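You operate a simulated robot arm through the tools that you are given. There is no shell and no other tool. Be economical: measure what you need, move in short steps, check, and stop when the job is done.

The job below is to be done with a simulated two-armed robot. You get a single attempt, and the scene is never put back.

## Task
Level the white table with the green wheel, going by the yellow level, then lock the wheels.
Fine: Lay the level along the orange mark; it must read 0 mm. Leave the purple wheel alone.

The check looks at the end state, three seconds after you hand in, the way a careful person would. Anything else that was tipped, shoved, dropped, spilled or broken makes it a failure.

## Robot
Two 7-joint arms with two-finger parallel grippers on one trunk, on a base that drives. Base frame: it is fixed to the floor where the robot stands at the start and does not move with it; the origin is under the middle of the robot, x ahead of it, y to its left, z up. Units: m, rad, N and s.
The left shoulder is at the start at [0.08, 0.131, 0.947], the right one opposite. With the tool pointing down near the work surface each hand reaches from about 0.1 to 0.78 m from the robot's upright axis, wherever it stands, measured 20 degrees to its own side. Places, roughly: green levelling wheel [0.5, -0.1, 0.6]; orange mark on the white table [0.8, -0.2, 0.7]; purple levelling wheel [0.5, 0.3, 0.6]; wheel lock [0.5, 0.1, 0.6]. Payload 1.57 kg a hand.
The tool frame of a hand sits at the grasp point between the pads (the TCP): z along the fingers, y along the line on which they close. The tips reach 0.03 m beyond it. Largest opening 0.11 m; finger width 0.024, thickness 0.012; the body of the gripper, 0.048 by 0.112 m, starts 0.078 m behind the TCP.
Orientation is that of the tool frame in the base frame, as a unit quaternion [w, x, y, z]. With the fingers straight down and closing along the base's y, the tool's x points along the base's -x, its y along +y and its z along -z.

## Interface
- The arms move only by the tool drive_tool. It takes "left_increments", "right_increments" or both (then of equal length, played together; a hand with none holds still); each is a list of rows, each a list of 7 numbers: the shift along the tool's x, y, z in units of 200 mm (1.0 is 200 mm), then the turn, a rotation vector about the tool's x, y, z in units of 60 degrees (1.0 is 60 degrees), then the opening, from 0 (shut) to 1 (fully open). In form: [[dx, dy, dz, rx, ry, rz, grip], ...]. A call has 1 to 20 rows; each row is the pose to reach, as a shift and turn from the pose commanded when the call began, along the tool's axes at that moment. A call with a number of a shift or a turn outside -1 to 1 is refused whole. Each row takes 0.2 s and may step no farther than 0.05 m and 0.15 rad from the row before; otherwise, or with a gripper value out of range, the whole call is refused. Where a pose cannot be reached the arm comes as near as it can. A force on the tool above 50 N (or 10 N above the force at the start of the call, whichever is more), or a blocked arm, ends the call early, and 0.2 s more pass. The fingers move at their own pace (about 0.108 m/s each) and stop on an object; they squeeze with about 37 N. The grip force told is the motor's: it shows also when the fingers shut on nothing. Time passes only in rows, and 0.2 s behind the last, so rows that repeat a pose let the fingers close. It gives the time, the measured TCP pose, the force on the tool (base axes), the opening and the grip force at its end, in the units of the frame above (readings bear some noise), with the torque about the TCP (base axes, N m) and any sound that the robot's microphone picked up.
- Cameras (640 x 400 px; columns grow to the right, rows downward): "scene" is now at [-0.0619, -0.015, 1.4002]; the picture's right is [-0.19, -0.98, 0.00], its down [-0.73, 0.14, -0.67] and it looks along [0.66, -0.13, -0.74] (base axes); focal length 254 px, centre (320, 200). "left" rides on the left gripper at [0.07, -0.016, -0.141] in its tool frame; the picture's right is [0.23, 0.97, 0.00], its down [-0.86, 0.20, -0.48] and it looks along [-0.47, 0.11, 0.88] (tool axes); focal length 222 px, centre (320, 200). "right" rides on the right gripper at [0.07, 0.016, -0.141] in its tool frame; the picture's right is [-0.23, 0.97, 0.00], its down [-0.86, -0.20, -0.48] and it looks along [-0.47, -0.11, 0.88] (tool axes); focal length 222 px, centre (320, 200). There is no depth. A picture from a camera that has moved, and an enlarged one, comes with that camera's place and axes in the base frame and with its lens.
- grab_frame(camera): a new picture of that camera. It takes no simulated time.
- drive_base(legs): drives the robot by 1 to 6 legs, each [ahead, left, turn to the left] in m, m and rad, along the robot's own axes; the way and the turn of a leg run together, so that a leg with both is an arc; at most 1.5 m and 3.142 rad a leg. The arms and the cameras ride along, it lands a little off, and it stops where it bumps. It gives what a move gives.
- turn_head(pan, tilt): turns the head with the scene camera to pan (to the left, within 1.902 rad either way) and tilt (down, from -0.506 to 1.204), counted from straight ahead of the robot. It gives what a move gives.
- zoom(camera, box): a new picture of the part [left, top, right, bottom] of that camera's present view, enlarged. It takes no simulated time.
- finish_job(): hands the job in; it is judged then, once.

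Work in short steps. Places have to be worked out from the pictures, the camera data and where the tool is seen: move nearer, look again, correct. Check each grasp and each placing, and mend what went wrong. You have 120 turns and 88 pictures in all, those below and enlarged ones among them. Open the grippers and draw the arms clear of the work before you hand the job in, unless the task says otherwise; then end with one line.

The tools are called after "Call:" by a JSON object that holds its "api" and its "payload". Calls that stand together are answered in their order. drive_tool: Moves the arms, as the interface text tells. Its arguments: {"type":"object","properties":{"left_increments":{"type":"array"},"right_increments":{"type":"array"}},"required":[]} The other tools are called the same way: drive_base (legs) drives the base; turn_head (pan, tilt) turns the head that bears the scene camera; grab_frame (camera) takes a picture; zoom (camera, box) takes an enlarged picture of a part of a camera's view; finish_job () hands the job in.

At the start:

```text
time_s: 0.0
left_tool_pos: [0.7108, 0.1518, 0.9819]
left_ee_rot: [0.0, 0.0, 1.0, 0.0]
left_contact_force: [-0.2, 1.1, 0.3]
left_torque: [-0.02, 0.01, 0.0]
left_grip_width: 0.1099
left_grasp_force: 0.1
right_tool_pos: [0.6015, -0.2868, 0.9688]
right_ee_rot: [0.001, 0.0, 1.0, 0.0]
right_contact_force: [0.2, -0.3, -0.5]
right_torque: [0.0, -0.02, 0.0]
right_grip_width: 0.1098
right_grasp_force: 0.0
robot x, y, heading: [0.0012, 0.0012, 0.001]
head pan, tilt: [-0.194, 0.836]
```

scene: 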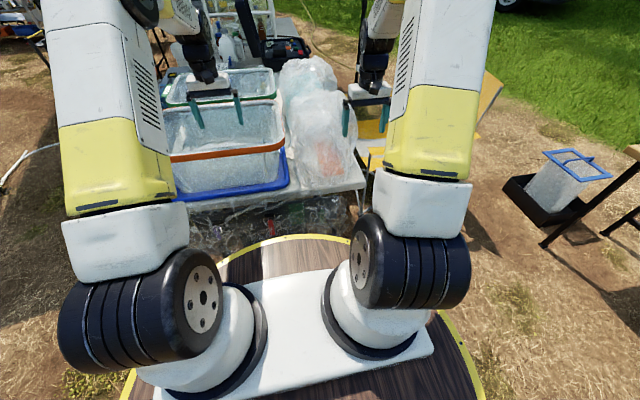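
right: 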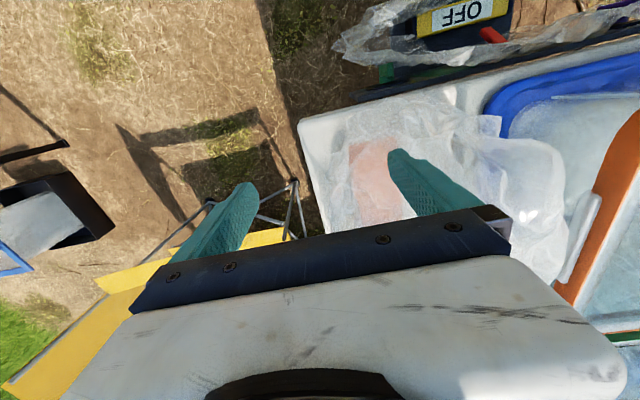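
left: 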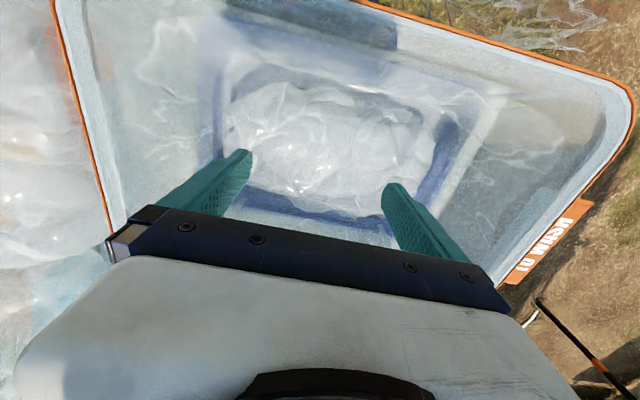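

The arms block much of the view; the table holds bins and a plastic bag over what may be the orange mark. I look closer at the scene first.

Call:
{"api": "zoom", "payload": {"camera": "scene", "box": [160, 0, 500, 260]}}

Call:
{"api": "zoom", "payload": {"camera": "right", "box": [280, 0, 640, 240]}}

```text
1.54 times, centred on (330, 130) of scene
camera zoom: at [-0.0619, -0.015, 1.4002], right [-0.19, -0.98, 0.0], down [-0.73, 0.14, -0.67], along [0.66, -0.13, -0.74], focal length 390 px, centre (305, 308)
```

zoom: 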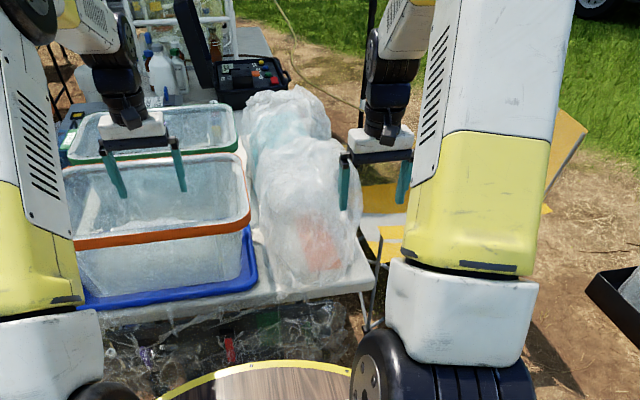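

```text
1.67 times, centred on (460, 120) of right
camera zoom: at [0.5313, -0.2698, 1.1082], right [0.23, 0.97, 0.0], down [0.86, -0.2, 0.48], along [0.47, -0.11, -0.88], focal length 370 px, centre (87, 333)
```

zoom: 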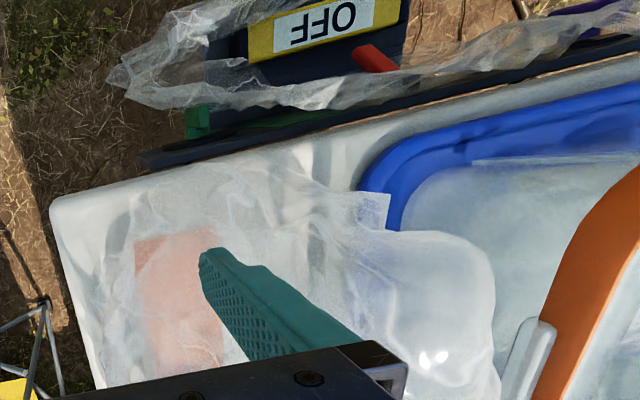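

The mark lies under clear plastic, and the front panel (OFF sign, red lever, green wheel) is draped with film. I look about for the yellow level.

Call:
{"api": "turn_head", "payload": {"pan": -0.9, "tilt": 0.7}}

Call:
{"api": "grab_frame", "payload": {"camera": "scene"}}

Call:
{"api": "turn_head", "payload": {"pan": 0.9, "tilt": 0.7}}

Call:
{"api": "grab_frame", "payload": {"camera": "scene"}}

Call:
{"api": "turn_head", "payload": {"pan": 0.0, "tilt": 0.5}}

Call:
{"api": "grab_frame", "payload": {"camera": "scene"}}

```text
time_s: 1.1
left_tool_pos: [0.7107, 0.1525, 0.9823]
left_ee_rot: [0.0, 0.0, 1.0, 0.0]
left_contact_force: [0.3, 0.8, 1.3]
left_torque: [0.02, 0.02, 0.02]
left_grip_width: 0.1101
left_grasp_force: 0.0
right_tool_pos: [0.6011, -0.2853, 0.9683]
right_ee_rot: [0.0, 0.001, 1.0, 0.0]
right_contact_force: [0.3, 0.7, -0.2]
right_torque: [0.02, -0.01, 0.01]
right_grip_width: 0.1099
right_grasp_force: 0.0
robot x, y, heading: [0.0012, 0.0021, 0.0]
head pan, tilt: [-0.901, 0.7]
```

```text
82 pictures are left
camera scene: at [-0.0865, -0.0663, 1.4113], right [-0.78, -0.62, 0.0], down [-0.4, 0.5, -0.76], along [0.48, -0.6, -0.64], focal length 254 px, centre (320, 200)
```

scene: 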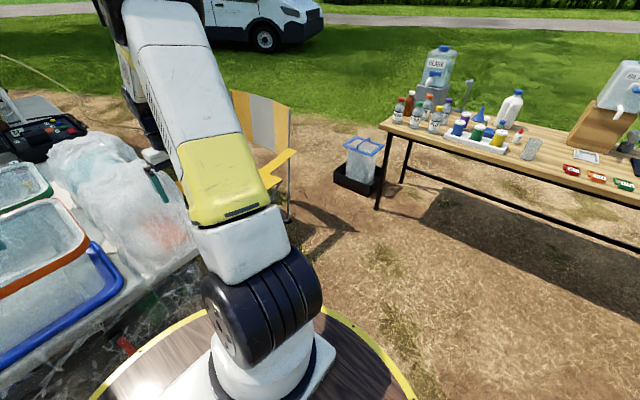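

```text
time_s: 2.9
left_tool_pos: [0.7106, 0.1531, 0.9817]
left_ee_rot: [-0.001, 0.0, 1.0, 0.0]
left_contact_force: [-0.2, -0.1, 0.3]
left_torque: [-0.01, 0.01, 0.05]
left_grip_width: 0.1099
left_grasp_force: 0.1
right_tool_pos: [0.5999, -0.2867, 0.9669]
right_ee_rot: [0.0, -0.001, 1.0, 0.0]
right_contact_force: [-0.3, 0.0, 0.0]
right_torque: [-0.03, -0.03, 0.03]
right_grip_width: 0.1099
right_grasp_force: 0.1
robot x, y, heading: [0.0016, -0.003, -0.005]
head pan, tilt: [0.901, 0.7]
```

```text
81 pictures are left
camera scene: at [-0.0866, 0.0668, 1.4113], right [0.78, -0.62, 0.0], down [-0.4, -0.5, -0.76], along [0.48, 0.6, -0.64], focal length 254 px, centre (320, 200)
```

scene: 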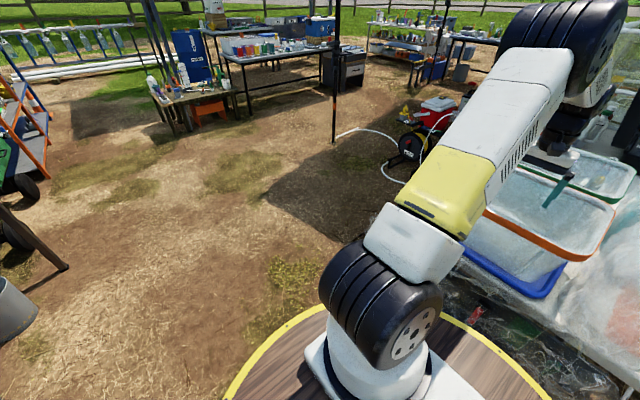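

```text
time_s: 4.1
left_tool_pos: [0.7091, 0.1533, 0.9824]
left_ee_rot: [0.0, 0.001, 1.0, 0.0]
left_contact_force: [-0.4, 0.4, 0.0]
left_torque: [0.03, 0.0, 0.05]
left_grip_width: 0.11
left_grasp_force: 0.1
right_tool_pos: [0.6013, -0.2853, 0.967]
right_ee_rot: [0.001, 0.0, 1.0, 0.0]
right_contact_force: [-0.7, -0.5, 0.4]
right_torque: [0.02, -0.03, 0.0]
right_grip_width: 0.1101
right_grasp_force: 0.1
robot x, y, heading: [0.0007, 0.0005, 0.001]
head pan, tilt: [0.0, 0.499]
```

```text
80 pictures are left
camera scene: at [-0.0484, 0.0003, 1.429], right [0.0, -1.0, 0.0], down [-0.48, 0.0, -0.88], along [0.88, 0.0, -0.48], focal length 254 px, centre (320, 200)
```

scene: 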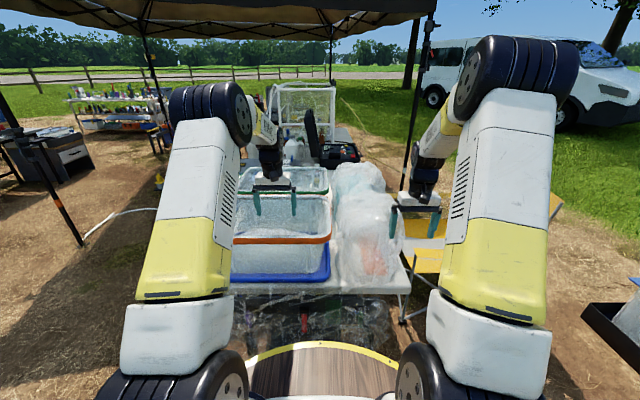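

The yellow "OFF" block near the front edge may itself be the (digital) level. I draw the right hand back so that its camera sees the front panel.

Call:
{"api": "drive_tool", "payload": {"right_increments": [[0.2, 0, 0, 0, 0, 0, 1], [0.4, 0, 0, 0, 0, 0, 1], [0.6, 0, 0, 0, 0, 0, 1], [0.8, 0.1, 0, 0, 0, 0, 1], [1.0, 0.3, 0, 0, 0, 0, 1]]}}

Call:
{"api": "grab_frame", "payload": {"camera": "right"}}

Call:
{"api": "turn_head", "payload": {"pan": 0.0, "tilt": 0.95}}

Call:
{"api": "grab_frame", "payload": {"camera": "scene"}}

```text
refused: row 5 steps farther than a row can; nothing moved
```

```text
79 pictures are left
camera right: at [0.5313, -0.2698, 1.1082], right [0.23, 0.97, 0.0], down [0.86, -0.2, 0.48], along [0.47, -0.11, -0.88], focal length 222 px, centre (320, 200)
```

right: 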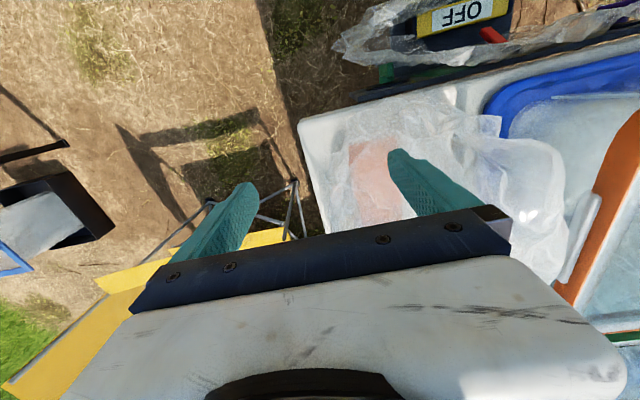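

```text
time_s: 5.0
left_tool_pos: [0.7098, 0.1524, 0.9824]
left_ee_rot: [0.0, 0.0, 1.0, 0.001]
left_contact_force: [1.0, -0.1, 0.2]
left_torque: [0.02, 0.01, -0.02]
left_grip_width: 0.11
left_grasp_force: 0.1
right_tool_pos: [0.6004, -0.2865, 0.9667]
right_ee_rot: [0.001, 0.0, 1.0, 0.0]
right_contact_force: [0.4, 0.5, -0.3]
right_torque: [0.0, 0.01, -0.01]
right_grip_width: 0.1103
right_grasp_force: 0.0
robot x, y, heading: [0.0038, 0.0016, -0.001]
head pan, tilt: [0.0, 0.949]
```

```text
78 pictures are left
camera scene: at [-0.0666, 0.0003, 1.3916], right [0.0, -1.0, 0.0], down [-0.81, 0.0, -0.58], along [0.58, 0.0, -0.81], focal length 254 px, centre (320, 200)
```

scene: 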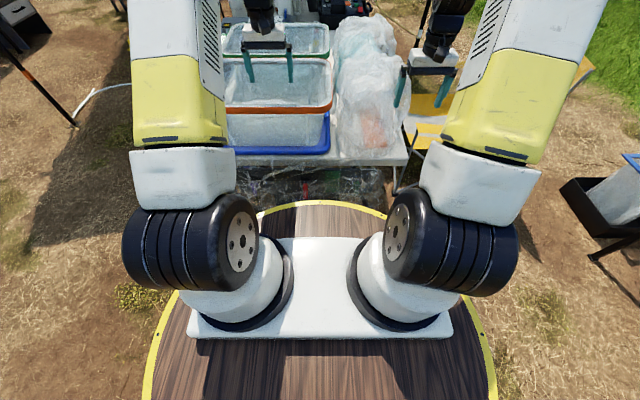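

The front panel is just ahead of the turntable, under film. I move the right hand back in smaller steps and zoom on the panel.

Call:
{"api": "drive_tool", "payload": {"right_increments": [[0.2, 0, 0, 0, 0, 0, 1], [0.4, 0, 0, 0, 0, 0, 1], [0.6, 0.05, 0, 0, 0, 0, 1], [0.75, 0.15, 0, 0, 0, 0, 1], [0.9, 0.3, 0, 0, 0, 0, 1]]}}

Call:
{"api": "grab_frame", "payload": {"camera": "right"}}

Call:
{"api": "zoom", "payload": {"camera": "scene", "box": [220, 100, 420, 225]}}

```text
time_s: 6.2
left_tool_pos: [0.7108, 0.153, 0.9823]
left_ee_rot: [0.0, 0.0, 1.0, 0.0]
left_contact_force: [-0.8, -0.1, -0.7]
left_torque: [-0.03, 0.04, -0.02]
left_grip_width: 0.1099
left_grasp_force: 0.1
right_tool_pos: [0.4238, -0.226, 0.9659]
right_ee_rot: [0.0, 0.001, 1.0, 0.0]
right_contact_force: [0.7, 0.6, 0.8]
right_torque: [0.02, 0.01, 0.0]
right_grip_width: 0.1099
right_grasp_force: 0.0
robot x, y, heading: [0.0015, 0.0019, 0.004]
head pan, tilt: [0.0, 0.949]
```

```text
77 pictures are left
camera right: at [0.3527, -0.2095, 1.1065], right [0.23, 0.97, 0.0], down [0.85, -0.2, 0.48], along [0.47, -0.11, -0.88], focal length 222 px, centre (320, 200)
```

right: 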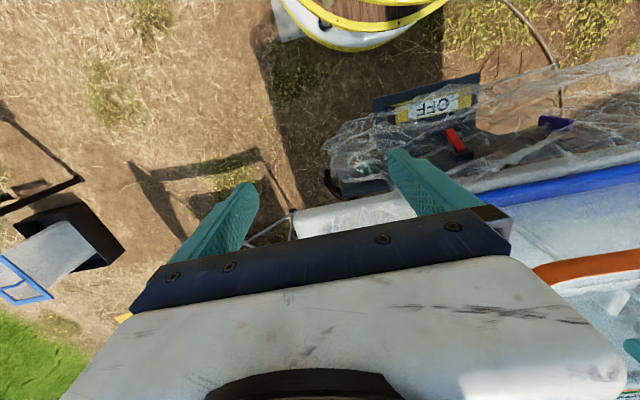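

```text
3.20 times, centred on (320, 162) of scene
camera zoom: at [-0.0664, 0.0001, 1.3915], right [0.0, -1.0, 0.0], down [-0.81, 0.0, -0.58], along [0.58, 0.0, -0.81], focal length 812 px, centre (320, 320)
```

zoom: 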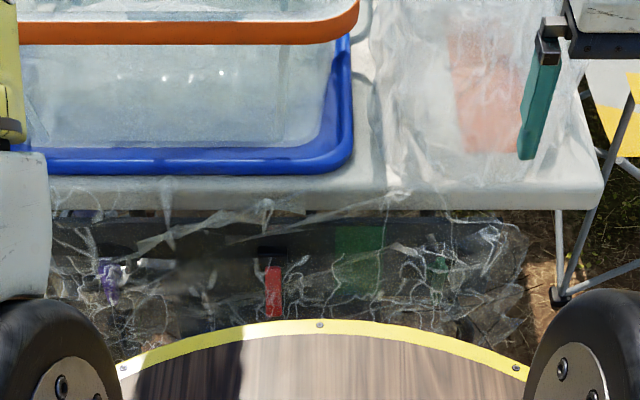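

Call:
{"api": "zoom", "payload": {"camera": "right", "box": [300, 40, 640, 250]}}

```text
1.88 times, centred on (470, 145) of right
camera zoom: at [0.3527, -0.2095, 1.1065], right [0.23, 0.97, 0.0], down [0.85, -0.2, 0.48], along [0.47, -0.11, -0.88], focal length 418 px, centre (38, 304)
```

zoom: 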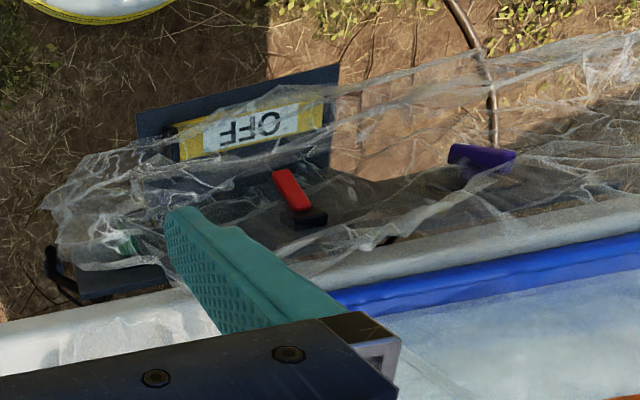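

The level (reading OFF) seems to lie at about [0.485, 0.055, 0.49], on a tray below the panel, with film over part of it. I want to back up for a better view; I first look behind on both sides.

Call:
{"api": "turn_head", "payload": {"pan": 1.9, "tilt": 0.8}}

Call:
{"api": "grab_frame", "payload": {"camera": "scene"}}

Call:
{"api": "turn_head", "payload": {"pan": -1.9, "tilt": 0.8}}

Call:
{"api": "grab_frame", "payload": {"camera": "scene"}}

```text
time_s: 8.0
left_tool_pos: [0.709, 0.1524, 0.9816]
left_ee_rot: [0.0, 0.0, 1.0, 0.0]
left_contact_force: [0.0, 0.5, -0.5]
left_torque: [0.01, 0.0, 0.0]
left_grip_width: 0.1098
left_grasp_force: 0.1
right_tool_pos: [0.422, -0.2255, 0.9657]
right_ee_rot: [0.001, 0.0, 1.0, -0.001]
right_contact_force: [-0.6, 0.1, -0.3]
right_torque: [-0.02, -0.03, -0.01]
right_grip_width: 0.1101
right_grasp_force: 0.1
robot x, y, heading: [0.002, -0.0006, -0.003]
head pan, tilt: [1.901, 0.799]
```

```text
74 pictures are left
camera scene: at [-0.1654, 0.0766, 1.4031], right [0.95, 0.32, 0.0], down [0.23, -0.68, -0.7], along [-0.23, 0.66, -0.72], focal length 254 px, centre (320, 200)
```

scene: 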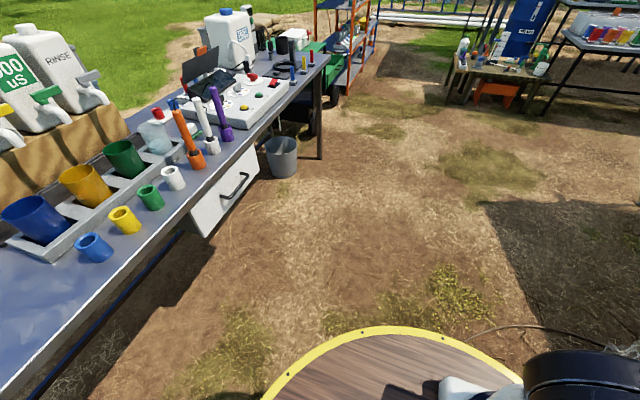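

```text
time_s: 11.2
left_tool_pos: [0.7098, 0.1534, 0.9814]
left_ee_rot: [0.0, 0.001, 1.0, -0.001]
left_contact_force: [0.2, 0.3, 0.8]
left_torque: [-0.01, -0.01, -0.02]
left_grip_width: 0.1101
left_grasp_force: 0.1
right_tool_pos: [0.4234, -0.2259, 0.9666]
right_ee_rot: [0.0, 0.0, 1.0, 0.0]
right_contact_force: [-0.1, -0.1, -0.2]
right_torque: [0.04, 0.02, 0.0]
right_grip_width: 0.1101
right_grasp_force: 0.1
robot x, y, heading: [0.0012, -0.0012, -0.001]
head pan, tilt: [-1.901, 0.799]
```

```text
73 pictures are left
camera scene: at [-0.1655, -0.0761, 1.4031], right [-0.95, 0.32, 0.0], down [0.23, 0.68, -0.7], along [-0.23, -0.66, -0.72], focal length 254 px, centre (320, 200)
```

scene: 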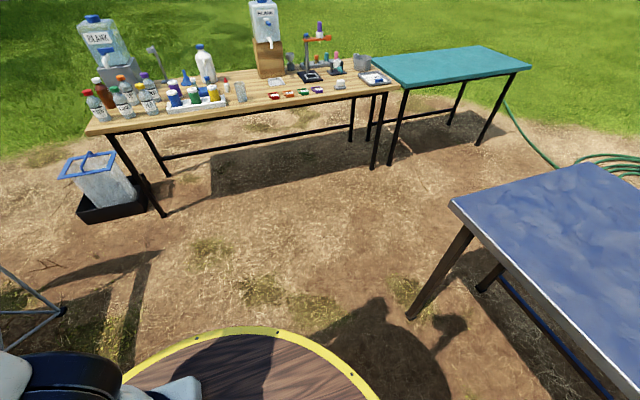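

A table stands behind at about x=-0.8, so 0.2 m back is safe. I drive back and look at the panel.

Call:
{"api": "drive_base", "payload": {"legs": [[-0.2, 0, 0]]}}

Call:
{"api": "turn_head", "payload": {"pan": 0, "tilt": 0.8}}

Call:
{"api": "zoom", "payload": {"camera": "scene", "box": [200, 60, 440, 210]}}

Call:
{"api": "grab_frame", "payload": {"camera": "right"}}

```text
time_s: 12.8
left_tool_pos: [0.5062, 0.1526, 0.9829]
left_ee_rot: [0.0, -0.001, 1.0, 0.001]
left_contact_force: [-0.2, -0.2, 1.0]
left_torque: [-0.01, 0.0, 0.03]
left_grip_width: 0.11
left_grasp_force: 0.0
right_tool_pos: [0.2194, -0.2257, 0.9652]
right_ee_rot: [0.0, 0.0, 1.0, 0.0]
right_contact_force: [0.6, -0.2, 0.3]
right_torque: [-0.01, 0.02, 0.0]
right_grip_width: 0.11
right_grasp_force: 0.0
robot x, y, heading: [-0.2061, -0.0023, 0.002]
head pan, tilt: [-1.901, 0.799]
```

```text
time_s: 14.7
left_tool_pos: [0.5059, 0.1542, 0.9831]
left_ee_rot: [0.0, -0.001, 1.0, 0.001]
left_contact_force: [-0.2, -0.3, -0.9]
left_torque: [-0.01, -0.01, 0.0]
left_grip_width: 0.1102
left_grasp_force: 0.1
right_tool_pos: [0.2194, -0.2257, 0.9655]
right_ee_rot: [0.0, -0.001, 1.0, 0.0]
right_contact_force: [-0.6, 0.0, -0.9]
right_torque: [0.0, 0.03, 0.01]
right_grip_width: 0.1099
right_grasp_force: 0.1
robot x, y, heading: [-0.2007, -0.0004, -0.001]
head pan, tilt: [0.0, 0.799]
```

```text
2.67 times, centred on (320, 135) of scene
camera zoom: at [-0.262, 0.0001, 1.4031], right [0.0, -1.0, 0.0], down [-0.72, 0.0, -0.7], along [0.7, 0.0, -0.72], focal length 676 px, centre (320, 373)
```

zoom: 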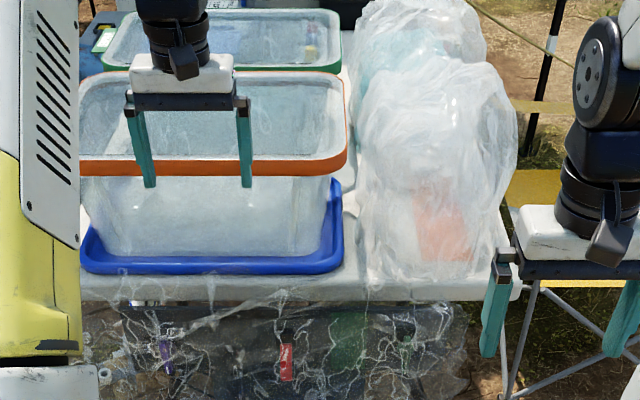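

```text
71 pictures are left
camera right: at [0.1498, -0.2091, 1.1066], right [0.23, 0.97, 0.0], down [0.86, -0.2, 0.48], along [0.47, -0.11, -0.88], focal length 222 px, centre (320, 200)
```

right: 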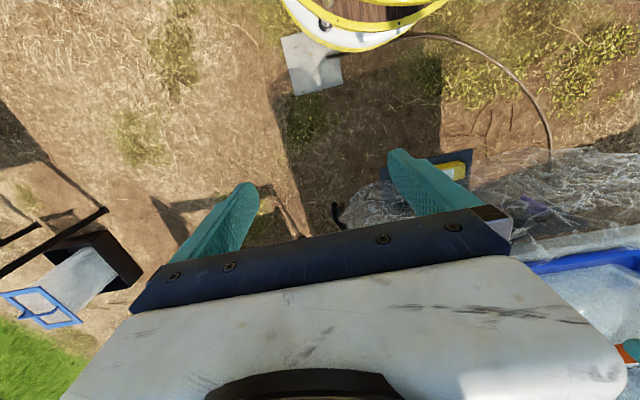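

Backing up gives a clearer view. I zoom onto the lower part of the panel.

Call:
{"api": "zoom", "payload": {"camera": "scene", "box": [230, 160, 390, 260]}}

Call:
{"api": "zoom", "payload": {"camera": "scene", "box": [310, 40, 430, 180]}}

```text
4.00 times, centred on (310, 210) of scene
camera zoom: at [-0.262, 0.0001, 1.4031], right [0.0, -1.0, 0.0], down [-0.72, 0.0, -0.7], along [0.7, 0.0, -0.72], focal length 1014 px, centre (360, 160)
```

zoom: 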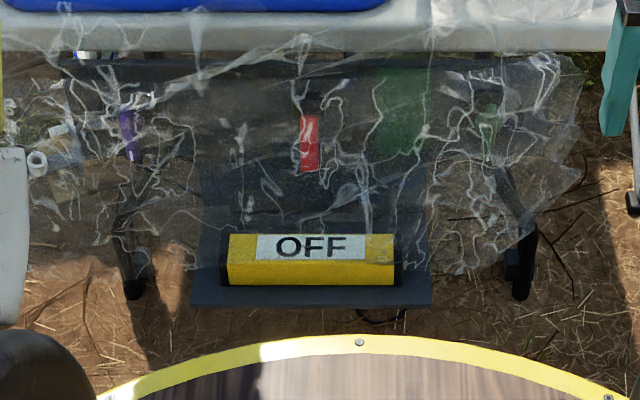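

```text
2.86 times, centred on (370, 110) of scene
camera zoom: at [-0.262, 0.0001, 1.4031], right [0.0, -1.0, 0.0], down [-0.72, 0.0, -0.7], along [0.7, 0.0, -0.72], focal length 725 px, centre (177, 457)
```

zoom: 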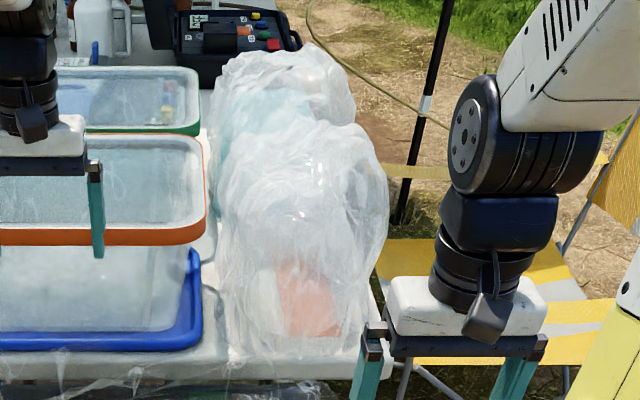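

The level stands free on the tray: about 0.17 m long, display upwards. The mark looks about x 0.69–0.92, y -0.27…-0.175, long side along x, under the bag. I pitch the right hand to look at the bag from lower down.

Call:
{"api": "drive_tool", "payload": {"right_increments": [[0, -0.05, 0, 0, -0.14, 0, 1], [0, -0.1, 0, 0, -0.28, 0, 1], [0, -0.15, 0, 0, -0.42, 0, 1], [0, -0.2, 0, 0, -0.56, 0, 1], [0, -0.25, 0, 0, -0.56, 0, 1], [0, -0.3, 0, 0, -0.56, 0, 1]]}}

Call:
{"api": "grab_frame", "payload": {"camera": "right"}}

Call:
{"api": "grab_frame", "payload": {"camera": "left"}}

```text
time_s: 16.1
left_tool_pos: [0.507, 0.1524, 0.9815]
left_ee_rot: [0.0, -0.001, 1.0, 0.0]
left_contact_force: [1.2, -0.7, 1.1]
left_torque: [0.08, 0.08, 0.0]
left_grip_width: 0.1098
left_grasp_force: 0.1
right_tool_pos: [0.2579, -0.2765, 0.9812]
right_ee_rot: [0.293, -0.029, 0.956, 0.009]
right_contact_force: [-3.5, -8.4, -1.1]
right_torque: [0.72, -0.26, 0.46]
right_grip_width: 0.1102
right_grasp_force: 0.1
right hand out of reach, approached as far as the arm can: row 3, 4, 5, 6
robot x, y, heading: [-0.2039, -0.0023, 0.002]
head pan, tilt: [0.0, 0.799]
```

```text
68 pictures are left
camera right: at [0.1197, -0.2683, 1.057], right [0.13, 0.98, 0.13], down [0.45, -0.17, 0.88], along [0.88, -0.05, -0.47], focal length 222 px, centre (320, 200)
```

right: 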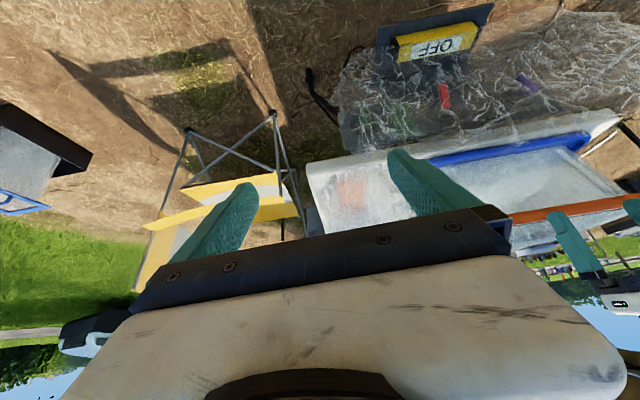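

```text
67 pictures are left
camera left: at [0.4367, 0.1352, 1.1236], right [-0.23, 0.97, 0.0], down [0.86, 0.2, 0.48], along [0.47, 0.11, -0.88], focal length 222 px, centre (320, 200)
```

left: 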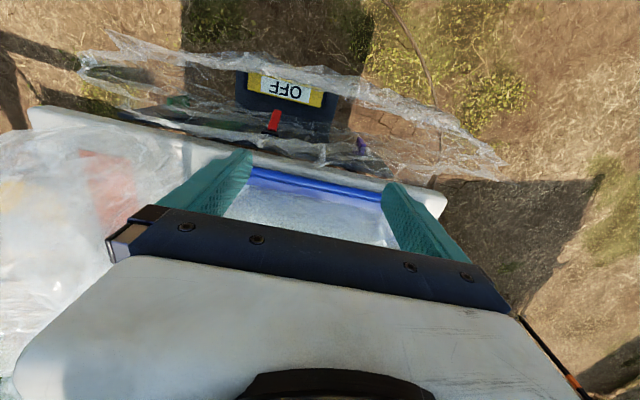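

The film is a hanging curtain between the level and the controls. I zoom tightly on the controls from the scene camera and the right camera.

Call:
{"api": "zoom", "payload": {"camera": "scene", "box": [310, 165, 390, 215]}}

Call:
{"api": "zoom", "payload": {"camera": "right", "box": [300, 0, 620, 220]}}

Call:
{"api": "zoom", "payload": {"camera": "left", "box": [0, 0, 420, 260]}}

```text
8.00 times, centred on (350, 190) of scene
camera zoom: at [-0.2619, -0.0007, 1.4031], right [0.0, -1.0, 0.0], down [-0.72, 0.0, -0.7], along [0.7, 0.0, -0.72], focal length 2029 px, centre (80, 280)
```

zoom: 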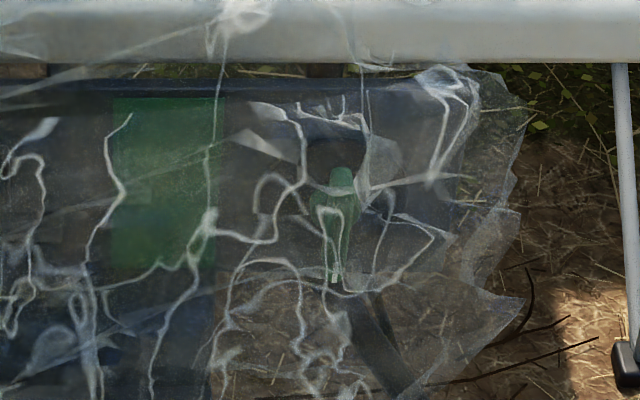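

```text
1.82 times, centred on (460, 110) of right
camera zoom: at [0.1197, -0.2683, 1.057], right [0.13, 0.98, 0.13], down [0.45, -0.17, 0.88], along [0.88, -0.05, -0.47], focal length 404 px, centre (66, 364)
```

zoom: 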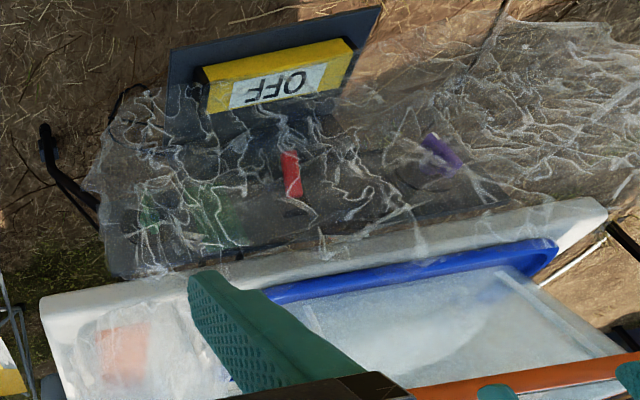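

```text
1.52 times, centred on (210, 130) of left
camera zoom: at [0.4367, 0.1352, 1.1236], right [-0.23, 0.97, 0.0], down [0.86, 0.2, 0.48], along [0.47, 0.11, -0.88], focal length 338 px, centre (488, 307)
```

zoom: 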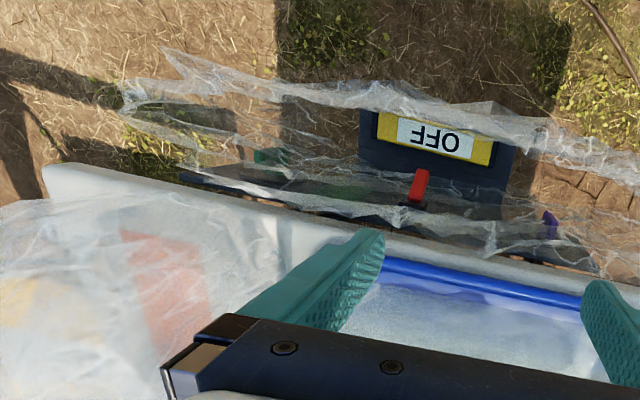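

The film's lower edge juts toward the robot at about [0.43, y, 0.58], so the level is just under it. I straighten the right hand out first, then yaw it 90° to take the level across its width.

Call:
{"api": "drive_tool", "payload": {"right_increments": [[0, 0.1, 0, 0.003, 0.12, 0.011, 1], [0, 0.2, 0, 0.007, 0.24, 0.022, 1], [0, 0.3, 0, 0.01, 0.36, 0.034, 1], [0, 0.4, 0, 0.014, 0.48, 0.045, 1], [0, 0.4, 0, 0.017, 0.568, 0.056, 1]]}}

```text
time_s: 17.2
left_tool_pos: [0.5059, 0.1535, 0.9829]
left_ee_rot: [-0.001, 0.0, 1.0, 0.001]
left_contact_force: [-0.2, 0.9, 0.7]
left_torque: [-0.01, 0.01, 0.0]
left_grip_width: 0.1102
left_grasp_force: 0.1
right_tool_pos: [0.2468, -0.2172, 0.9762]
right_ee_rot: [-0.005, 0.029, 1.0, -0.001]
right_contact_force: [0.8, 0.9, 0.1]
right_torque: [-0.04, 0.01, 0.0]
right_grip_width: 0.11
right_grasp_force: 0.1
right hand out of reach, approached as far as the arm can: row 1, 2
robot x, y, heading: [-0.2094, -0.0019, -0.0]
head pan, tilt: [0.0, 0.799]
```

I move the left hand away to the left-back and yaw the right hand -90° while moving it over the middle.

Call:
{"api": "drive_tool", "payload": {"left_increments": [[0.1, 0.15, 0, 0, 0, 0, 1], [0.2, 0.3, 0, 0, 0, 0, 1], [0.3, 0.45, 0, 0, 0, 0, 1], [0.4, 0.6, 0, 0, 0, 0, 1], [0.5, 0.75, 0, 0, 0, 0, 1], [0.6, 0.9, 0, 0, 0, 0, 1], [0.7, 1.0, 0, 0, 0, 0, 1], [0.7, 1.0, 0, 0, 0, 0, 1], [0.7, 1.0, 0, 0, 0, 0, 1], [0.7, 1.0, 0, 0, 0, 0, 1], [0.7, 1.0, 0, 0, 0, 0, 1], [0.7, 1.0, 0, 0, 0, 0, 1]], "right_increments": [[0, 0.05, 0, 0, 0, -0.13, 1], [0, 0.1, 0, 0, 0, -0.26, 1], [-0.1, 0.1, 0, 0, 0, -0.39, 1], [-0.2, 0.1, 0, 0, 0, -0.52, 1], [-0.3, 0.1, 0, 0, 0, -0.65, 1], [-0.4, 0.15, 0, 0, 0, -0.78, 1], [-0.5, 0.2, 0, 0, 0, -0.91, 1], [-0.6, 0.3, 0, 0, 0, -1.0, 1], [-0.7, 0.4, 0, 0, 0, -1.0, 1], [-0.75, 0.5, 0.1, 0, 0, -1.0, 1], [-0.75, 0.6, 0.25, 0, 0, -1.0, 1], [-0.75, 0.7, 0.4, 0, 0, -1.0, 1]]}}

Call:
{"api": "grab_frame", "payload": {"camera": "right"}}

```text
time_s: 19.9
left_tool_pos: [0.3665, 0.354, 0.9797]
left_ee_rot: [0.0, 0.0, 1.0, 0.0]
left_contact_force: [-0.1, 0.1, 0.2]
left_torque: [0.01, -0.01, 0.01]
left_grip_width: 0.1102
left_grasp_force: 0.0
right_tool_pos: [0.4032, -0.0865, 0.8936]
right_ee_rot: [-0.002, -0.474, 0.881, 0.002]
right_contact_force: [0.0, 0.3, -0.1]
right_torque: [0.01, 0.0, 0.01]
right_grip_width: 0.1097
right_grasp_force: 0.0
robot x, y, heading: [-0.2031, 0.0034, 0.0]
head pan, tilt: [0.0, 0.799]
```

```text
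63 pictures are left
camera right: at [0.3526, -0.1366, 1.0353], right [-0.69, 0.73, 0.01], down [0.64, 0.6, 0.47], along [0.34, 0.33, -0.88], focal length 222 px, centre (320, 200)
```

right: 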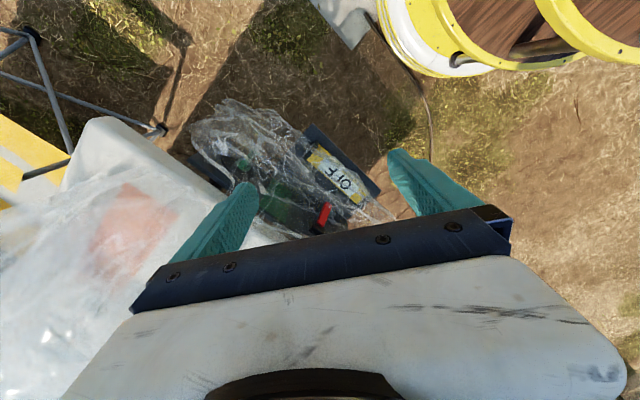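

Now at -57° yaw the camera sees the panel area well. I zoom.

Call:
{"api": "zoom", "payload": {"camera": "right", "box": [170, 80, 430, 245]}}

```text
2.42 times, centred on (300, 162) of right
camera zoom: at [0.3526, -0.1366, 1.0353], right [-0.69, 0.73, 0.01], down [0.64, 0.6, 0.47], along [0.34, 0.33, -0.88], focal length 538 px, centre (368, 291)
```

zoom: 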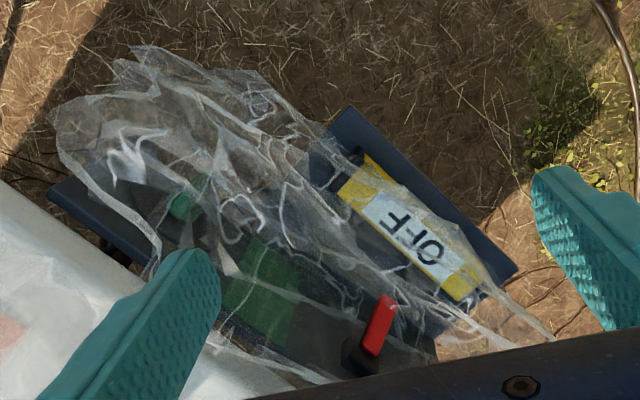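

I finish the yaw and move above the level at z≈0.72, then look.

Call:
{"api": "drive_tool", "payload": {"right_increments": [[-0.15, 0, 0.1, 0, 0, -0.11, 1], [-0.3, 0.02, 0.2, 0, 0, -0.22, 1], [-0.45, 0.03, 0.3, 0, 0, -0.33, 1], [-0.6, 0.05, 0.4, 0, 0, -0.44, 1], [-0.75, 0.06, 0.5, 0, 0, -0.55, 1], [-0.805, 0.064, 0.65, 0, 0, -0.555, 1], [-0.805, 0.064, 0.8, 0, 0, -0.555, 1]]}}

Call:
{"api": "grab_frame", "payload": {"camera": "right"}}

Call:
{"api": "zoom", "payload": {"camera": "scene", "box": [220, 130, 420, 260]}}

```text
time_s: 21.4
left_tool_pos: [0.3662, 0.3542, 0.9819]
left_ee_rot: [0.0, -0.001, 1.0, 0.0]
left_contact_force: [0.4, 0.3, 0.8]
left_torque: [0.0, -0.01, -0.03]
left_grip_width: 0.1101
left_grasp_force: 0.1
right_tool_pos: [0.4811, 0.0527, 0.7344]
right_ee_rot: [-0.003, -0.707, 0.707, 0.003]
right_contact_force: [-0.2, 0.5, -0.5]
right_torque: [0.02, -0.02, 0.02]
right_grip_width: 0.11
right_grasp_force: 0.0
robot x, y, heading: [-0.2073, -0.0007, -0.001]
head pan, tilt: [0.0, 0.799]
```

```text
61 pictures are left
camera right: at [0.4657, -0.0145, 0.8748], right [-0.97, 0.23, 0.01], down [0.2, 0.85, 0.48], along [0.1, 0.47, -0.88], focal length 222 px, centre (320, 200)
```

right: 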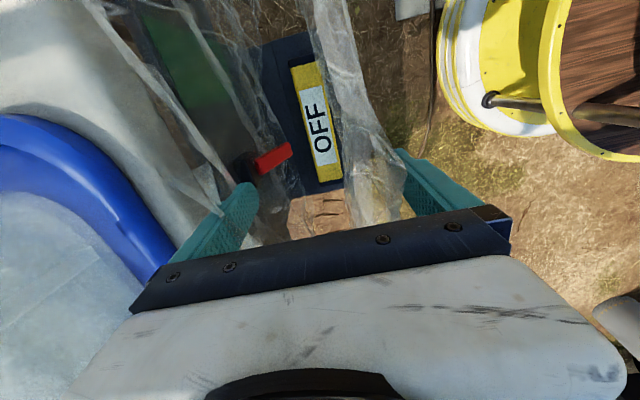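

```text
3.08 times, centred on (320, 195) of scene
camera zoom: at [-0.2622, 0.0002, 1.4031], right [0.0, -1.0, 0.0], down [-0.72, 0.0, -0.7], along [0.7, 0.0, -0.72], focal length 780 px, centre (320, 215)
```

zoom: 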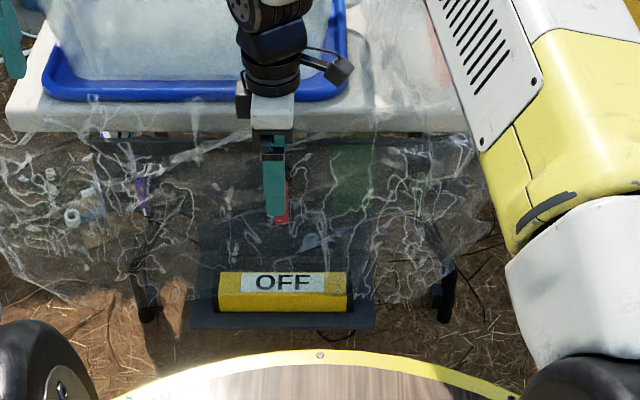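

The level is centred under the hand, with a film sheet on either side. I zoom to see where the sheets run relative to the fingers.

Call:
{"api": "zoom", "payload": {"camera": "right", "box": [180, 0, 460, 220]}}

```text
1.82 times, centred on (320, 110) of right
camera zoom: at [0.4657, -0.0145, 0.8748], right [-0.97, 0.23, 0.01], down [0.2, 0.85, 0.48], along [0.1, 0.47, -0.88], focal length 404 px, centre (320, 364)
```

zoom: 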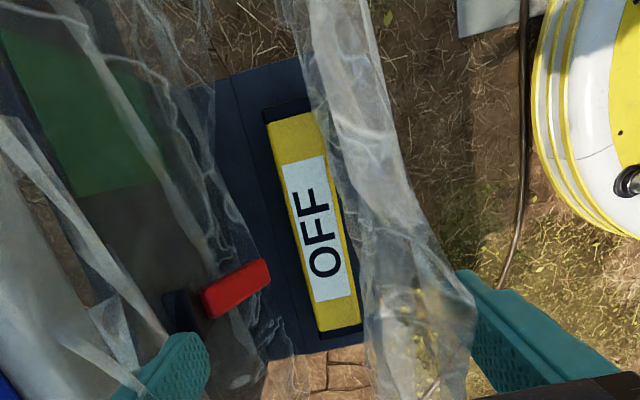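

I can't tell whether the film is physical; I descend to z≈0.62 slowly and watch force and picture.

Call:
{"api": "drive_tool", "payload": {"right_increments": [[0, 0, 0.12, 0, 0, 0, 1], [0, 0, 0.24, 0, 0, 0, 1], [0, 0, 0.36, 0, 0, 0, 1], [0, 0, 0.48, 0, 0, 0, 1], [0, 0, 0.58, 0, 0, 0, 1]]}}

Call:
{"api": "grab_frame", "payload": {"camera": "right"}}

Call:
{"api": "zoom", "payload": {"camera": "scene", "box": [220, 130, 420, 260]}}

```text
time_s: 22.5
left_tool_pos: [0.3648, 0.354, 0.9817]
left_ee_rot: [0.001, 0.0, 1.0, 0.0]
left_contact_force: [-0.2, 0.2, 0.0]
left_torque: [-0.02, 0.01, 0.0]
left_grip_width: 0.1099
left_grasp_force: 0.2
right_tool_pos: [0.4838, 0.0565, 0.6525]
right_ee_rot: [0.0, -0.706, 0.709, 0.0]
right_contact_force: [-15.9, -3.5, 20.4]
right_torque: [-0.06, -0.75, -0.19]
right_grip_width: 0.0962
right_grasp_force: 0.0
robot x, y, heading: [-0.2049, -0.0004, -0.006]
head pan, tilt: [0.0, 0.799]
stopped in row 5 (right hand): the force on the tool passed its limit at 69 N (the readings are from after the stop); the commanded pose is now the measured one
```

```text
58 pictures are left
camera right: at [0.4664, -0.0135, 0.7933], right [-0.97, 0.23, 0.0], down [0.2, 0.85, 0.48], along [0.11, 0.47, -0.88], focal length 222 px, centre (320, 200)
```

right: 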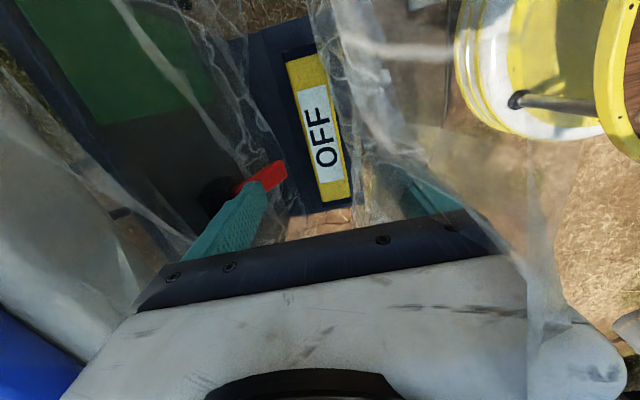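

```text
3.08 times, centred on (320, 195) of scene
camera zoom: at [-0.2635, 0.0, 1.403], right [0.0, -1.0, 0.0], down [-0.72, 0.0, -0.7], along [0.7, 0.0, -0.72], focal length 780 px, centre (320, 215)
```

zoom: 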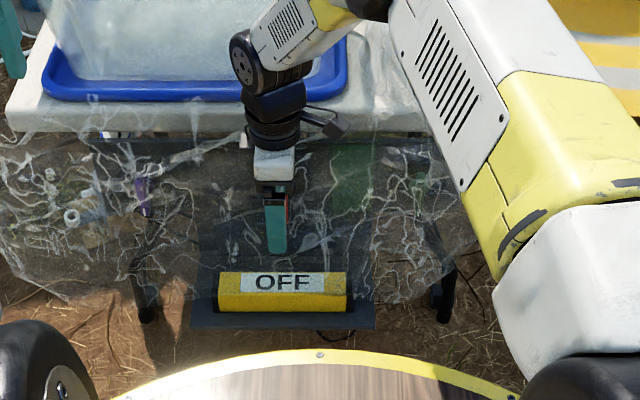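

The film isn't physical (it passes through the gripper), but the far finger hit the red lock lever. I back up at once and check the lever.

Call:
{"api": "drive_tool", "payload": {"right_increments": [[0, 0, -0.2, 0, 0, 0, 1], [0, 0, -0.35, 0, 0, 0, 1], [0.25, 0, -0.35, 0, 0, 0, 0.7]]}}

Call:
{"api": "zoom", "payload": {"camera": "right", "box": [100, 0, 420, 220]}}

Call:
{"api": "zoom", "payload": {"camera": "scene", "box": [270, 160, 350, 210]}}

```text
time_s: 23.3
left_tool_pos: [0.366, 0.3551, 0.9811]
left_ee_rot: [0.0, -0.001, 1.0, 0.0]
left_contact_force: [-0.1, 1.5, -0.5]
left_torque: [-0.03, 0.04, 0.05]
left_grip_width: 0.11
left_grasp_force: 0.1
right_tool_pos: [0.4825, 0.0096, 0.7206]
right_ee_rot: [0.002, -0.707, 0.707, 0.0]
right_contact_force: [-0.3, -0.2, 0.2]
right_torque: [-0.05, 0.04, -0.01]
right_grip_width: 0.0768
right_grasp_force: 0.2
robot x, y, heading: [-0.2031, 0.0016, -0.002]
head pan, tilt: [0.0, 0.799]
```

```text
1.82 times, centred on (260, 110) of right
camera zoom: at [0.4663, -0.0603, 0.8616], right [-0.97, 0.23, 0.0], down [0.2, 0.85, 0.48], along [0.11, 0.47, -0.88], focal length 404 px, centre (429, 364)
```

zoom: 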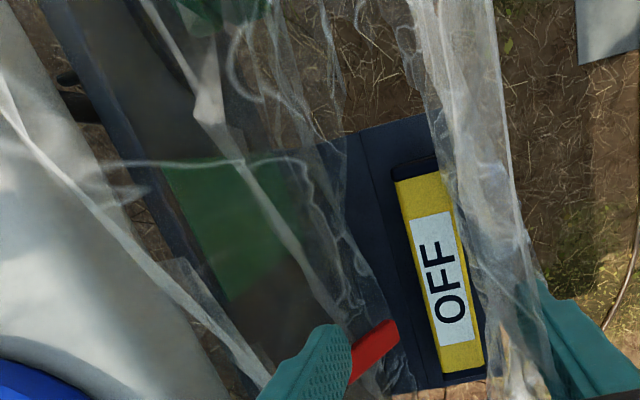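

```text
8.00 times, centred on (310, 185) of scene
camera zoom: at [-0.2619, 0.0007, 1.4031], right [0.0, -1.0, 0.0], down [-0.72, 0.0, -0.7], along [0.7, 0.0, -0.72], focal length 2029 px, centre (400, 320)
```

zoom: 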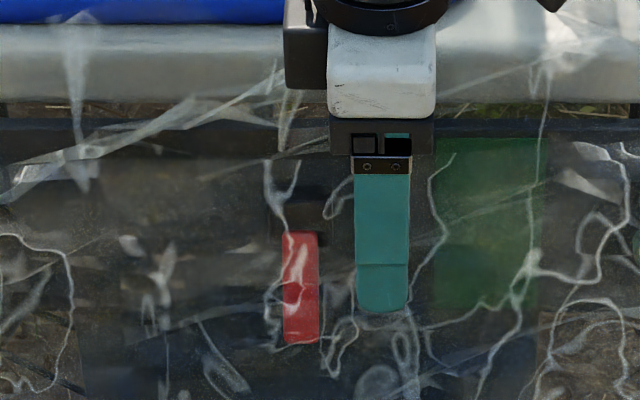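

The lever is unmoved. The hand is now at y=0.01, beside the lever, with a narrower opening; I descend toward the level.

Call:
{"api": "drive_tool", "payload": {"right_increments": [[0.03, 0, 0.15, 0, 0, 0, 0.7], [0.03, 0, 0.3, 0, 0, 0, 0.7], [0.03, 0, 0.45, 0, 0, 0, 0.7], [0.03, 0, 0.6, 0, 0, 0, 0.7], [0.03, 0, 0.7, 0, 0, 0, 0.7]]}}

Call:
{"api": "grab_frame", "payload": {"camera": "right"}}

Call:
{"api": "zoom", "payload": {"camera": "scene", "box": [250, 150, 370, 240]}}

```text
time_s: 24.5
left_tool_pos: [0.3659, 0.3549, 0.9801]
left_ee_rot: [0.0, 0.0, 1.0, 0.001]
left_contact_force: [-0.5, -0.5, 0.4]
left_torque: [0.01, -0.02, 0.0]
left_grip_width: 0.1101
left_grasp_force: 0.1
right_tool_pos: [0.4859, 0.0005, 0.5796]
right_ee_rot: [0.003, -0.706, 0.708, 0.001]
right_contact_force: [0.7, 0.1, 0.6]
right_torque: [-0.02, 0.02, -0.03]
right_grip_width: 0.0772
right_grasp_force: 0.0
robot x, y, heading: [-0.2062, -0.0028, 0.001]
head pan, tilt: [0.0, 0.799]
```

```text
54 pictures are left
camera right: at [0.468, -0.0688, 0.721], right [-0.97, 0.23, 0.0], down [0.2, 0.85, 0.48], along [0.11, 0.47, -0.88], focal length 222 px, centre (320, 200)
```

right: 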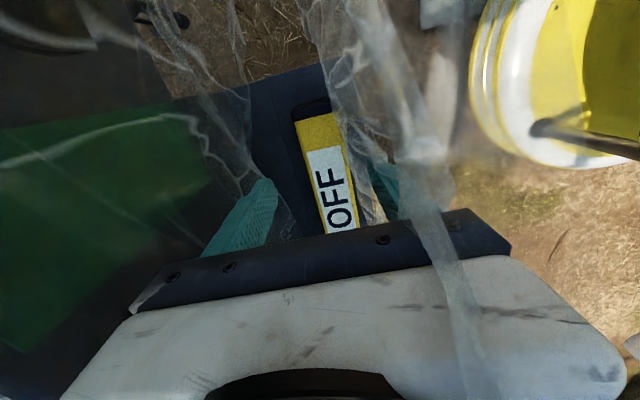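

```text
4.44 times, centred on (310, 195) of scene
camera zoom: at [-0.2621, 0.0002, 1.4031], right [0.0, -1.0, 0.0], down [-0.72, 0.0, -0.7], along [0.7, 0.0, -0.72], focal length 1127 px, centre (364, 222)
```

zoom: 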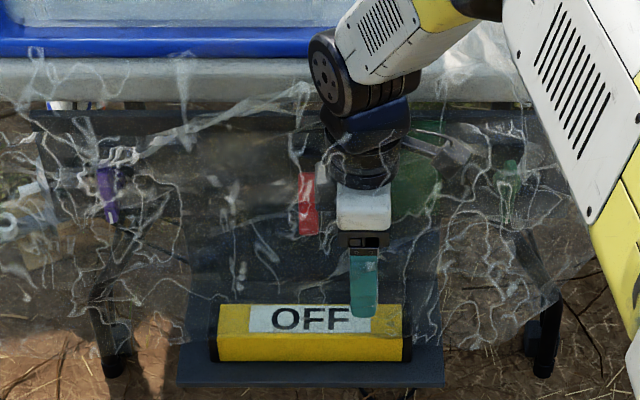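

The level sits between the fingers, its centre line at x≈0.48. I descend with a small correction.

Call:
{"api": "drive_tool", "payload": {"right_increments": [[0, 0.025, 0.1, 0, 0, 0, 0.7], [0, 0.025, 0.2, 0, 0, 0, 0.7], [0, 0.025, 0.28, 0, 0, 0, 0.7], [0, 0.025, 0.34, 0, 0, 0, 0.7]]}}

Call:
{"api": "zoom", "payload": {"camera": "scene", "box": [250, 150, 370, 240]}}

```text
time_s: 25.5
left_tool_pos: [0.3653, 0.354, 0.9826]
left_ee_rot: [-0.001, 0.001, 1.0, 0.0]
left_contact_force: [0.3, -0.2, 0.5]
left_torque: [0.0, -0.02, 0.0]
left_grip_width: 0.1099
left_grasp_force: 0.0
right_tool_pos: [0.4803, 0.002, 0.5144]
right_ee_rot: [0.003, -0.705, 0.709, 0.0]
right_contact_force: [0.4, 0.8, -0.2]
right_torque: [0.03, 0.01, -0.01]
right_grip_width: 0.0771
right_grasp_force: 0.2
robot x, y, heading: [-0.2073, -0.0002, 0.003]
head pan, tilt: [0.0, 0.799]
```

```text
4.44 times, centred on (310, 195) of scene
camera zoom: at [-0.262, 0.0002, 1.4031], right [0.0, -1.0, 0.0], down [-0.72, 0.0, -0.7], along [0.7, 0.0, -0.72], focal length 1127 px, centre (364, 222)
```

zoom: 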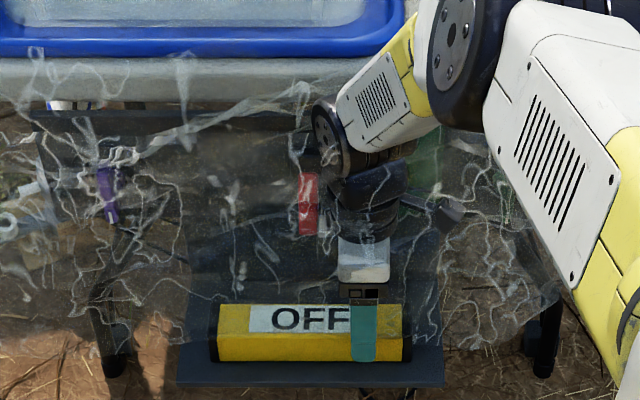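

The finger straddles the level almost to its bottom. I close the gripper and lift slightly.

Call:
{"api": "drive_tool", "payload": {"right_increments": [[0, 0, 0, 0, 0, 0, 0.4], [0, 0, 0, 0, 0, 0, 0.2], [0, 0, 0, 0, 0, 0, 0.0], [0, 0, 0, 0, 0, 0, 0.0], [0, 0, 0, 0, 0, 0, 0.0]]}}

Call:
{"api": "drive_tool", "payload": {"right_increments": [[0, 0, -0.05, 0, 0, 0, 0], [0, 0, -0.1, 0, 0, 0, 0], [0, 0, -0.2, 0, 0, 0, 0]]}}

Call:
{"api": "grab_frame", "payload": {"camera": "right"}}

```text
time_s: 26.7
left_tool_pos: [0.3662, 0.354, 0.9817]
left_ee_rot: [0.0, -0.001, 1.0, 0.0]
left_contact_force: [0.1, -0.1, 0.2]
left_torque: [-0.01, 0.04, 0.0]
left_grip_width: 0.1099
left_grasp_force: 0.1
right_tool_pos: [0.4813, 0.0003, 0.5134]
right_ee_rot: [0.003, -0.705, 0.709, 0.0]
right_contact_force: [-0.9, 0.7, -0.3]
right_torque: [-0.02, 0.07, 0.07]
right_grip_width: 0.0454
right_grasp_force: 37.0
robot x, y, heading: [-0.1992, -0.0047, 0.004]
head pan, tilt: [0.0, 0.799]
```

```text
time_s: 27.5
left_tool_pos: [0.3667, 0.3556, 0.9803]
left_ee_rot: [0.001, -0.001, 1.0, 0.0]
left_contact_force: [0.9, -0.4, -0.4]
left_torque: [0.01, 0.02, -0.01]
left_grip_width: 0.1101
left_grasp_force: 0.0
right_tool_pos: [0.479, -0.0003, 0.5551]
right_ee_rot: [0.002, -0.704, 0.71, 0.0]
right_contact_force: [0.1, 0.5, -0.2]
right_torque: [-0.01, 0.04, 0.02]
right_grip_width: 0.0
right_grasp_force: 21.4
robot x, y, heading: [-0.2041, -0.0028, 0.002]
head pan, tilt: [0.0, 0.799]
```

```text
51 pictures are left
camera right: at [0.4627, -0.0694, 0.6949], right [-0.97, 0.23, 0.0], down [0.2, 0.85, 0.48], along [0.11, 0.47, -0.88], focal length 222 px, centre (320, 200)
```

right: 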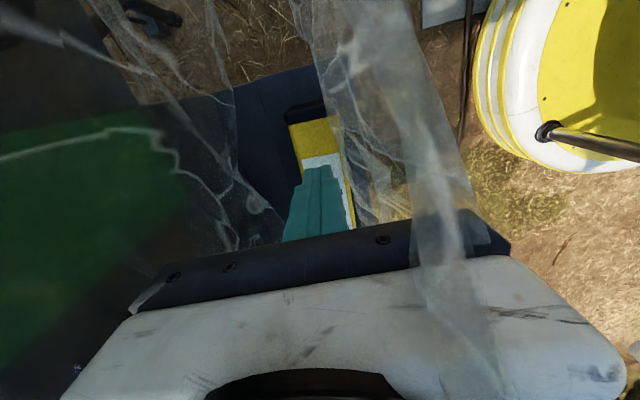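

The grip slipped off the top edge; the level seems lower than I judged. I reopen and descend deeper, ready for contact.

Call:
{"api": "drive_tool", "payload": {"right_increments": [[0, 0, 0, 0, 0, 0, 0.4], [0, 0, 0, 0, 0, 0, 0.7], [0, 0, 0, 0, 0, 0, 0.7], [0, 0, 0.1, 0, 0, 0, 0.7], [0, 0, 0.2, 0, 0, 0, 0.7], [0, 0, 0.25, 0, 0, 0, 0.7], [0, 0, 0.29, 0, 0, 0, 0.7], [0, 0, 0.32, 0, 0, 0, 0.7]]}}

Call:
{"api": "zoom", "payload": {"camera": "scene", "box": [250, 150, 370, 240]}}

```text
time_s: 29.3
left_tool_pos: [0.3669, 0.3536, 0.9808]
left_ee_rot: [0.0, 0.0, 1.0, 0.0]
left_contact_force: [-0.1, 0.0, -0.5]
left_torque: [-0.01, 0.04, 0.0]
left_grip_width: 0.1101
left_grasp_force: 0.1
right_tool_pos: [0.4799, 0.0015, 0.4889]
right_ee_rot: [0.003, -0.705, 0.71, 0.0]
right_contact_force: [0.7, 0.0, -0.2]
right_torque: [0.01, 0.03, 0.0]
right_grip_width: 0.0769
right_grasp_force: 0.0
robot x, y, heading: [-0.2042, 0.002, -0.0]
head pan, tilt: [0.0, 0.799]
```

```text
4.44 times, centred on (310, 195) of scene
camera zoom: at [-0.262, 0.0002, 1.4031], right [0.0, -1.0, 0.0], down [-0.72, 0.0, -0.7], along [0.7, 0.0, -0.72], focal length 1127 px, centre (364, 222)
```

zoom: 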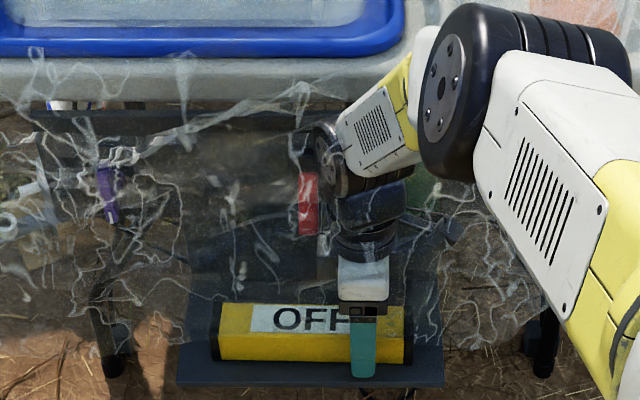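

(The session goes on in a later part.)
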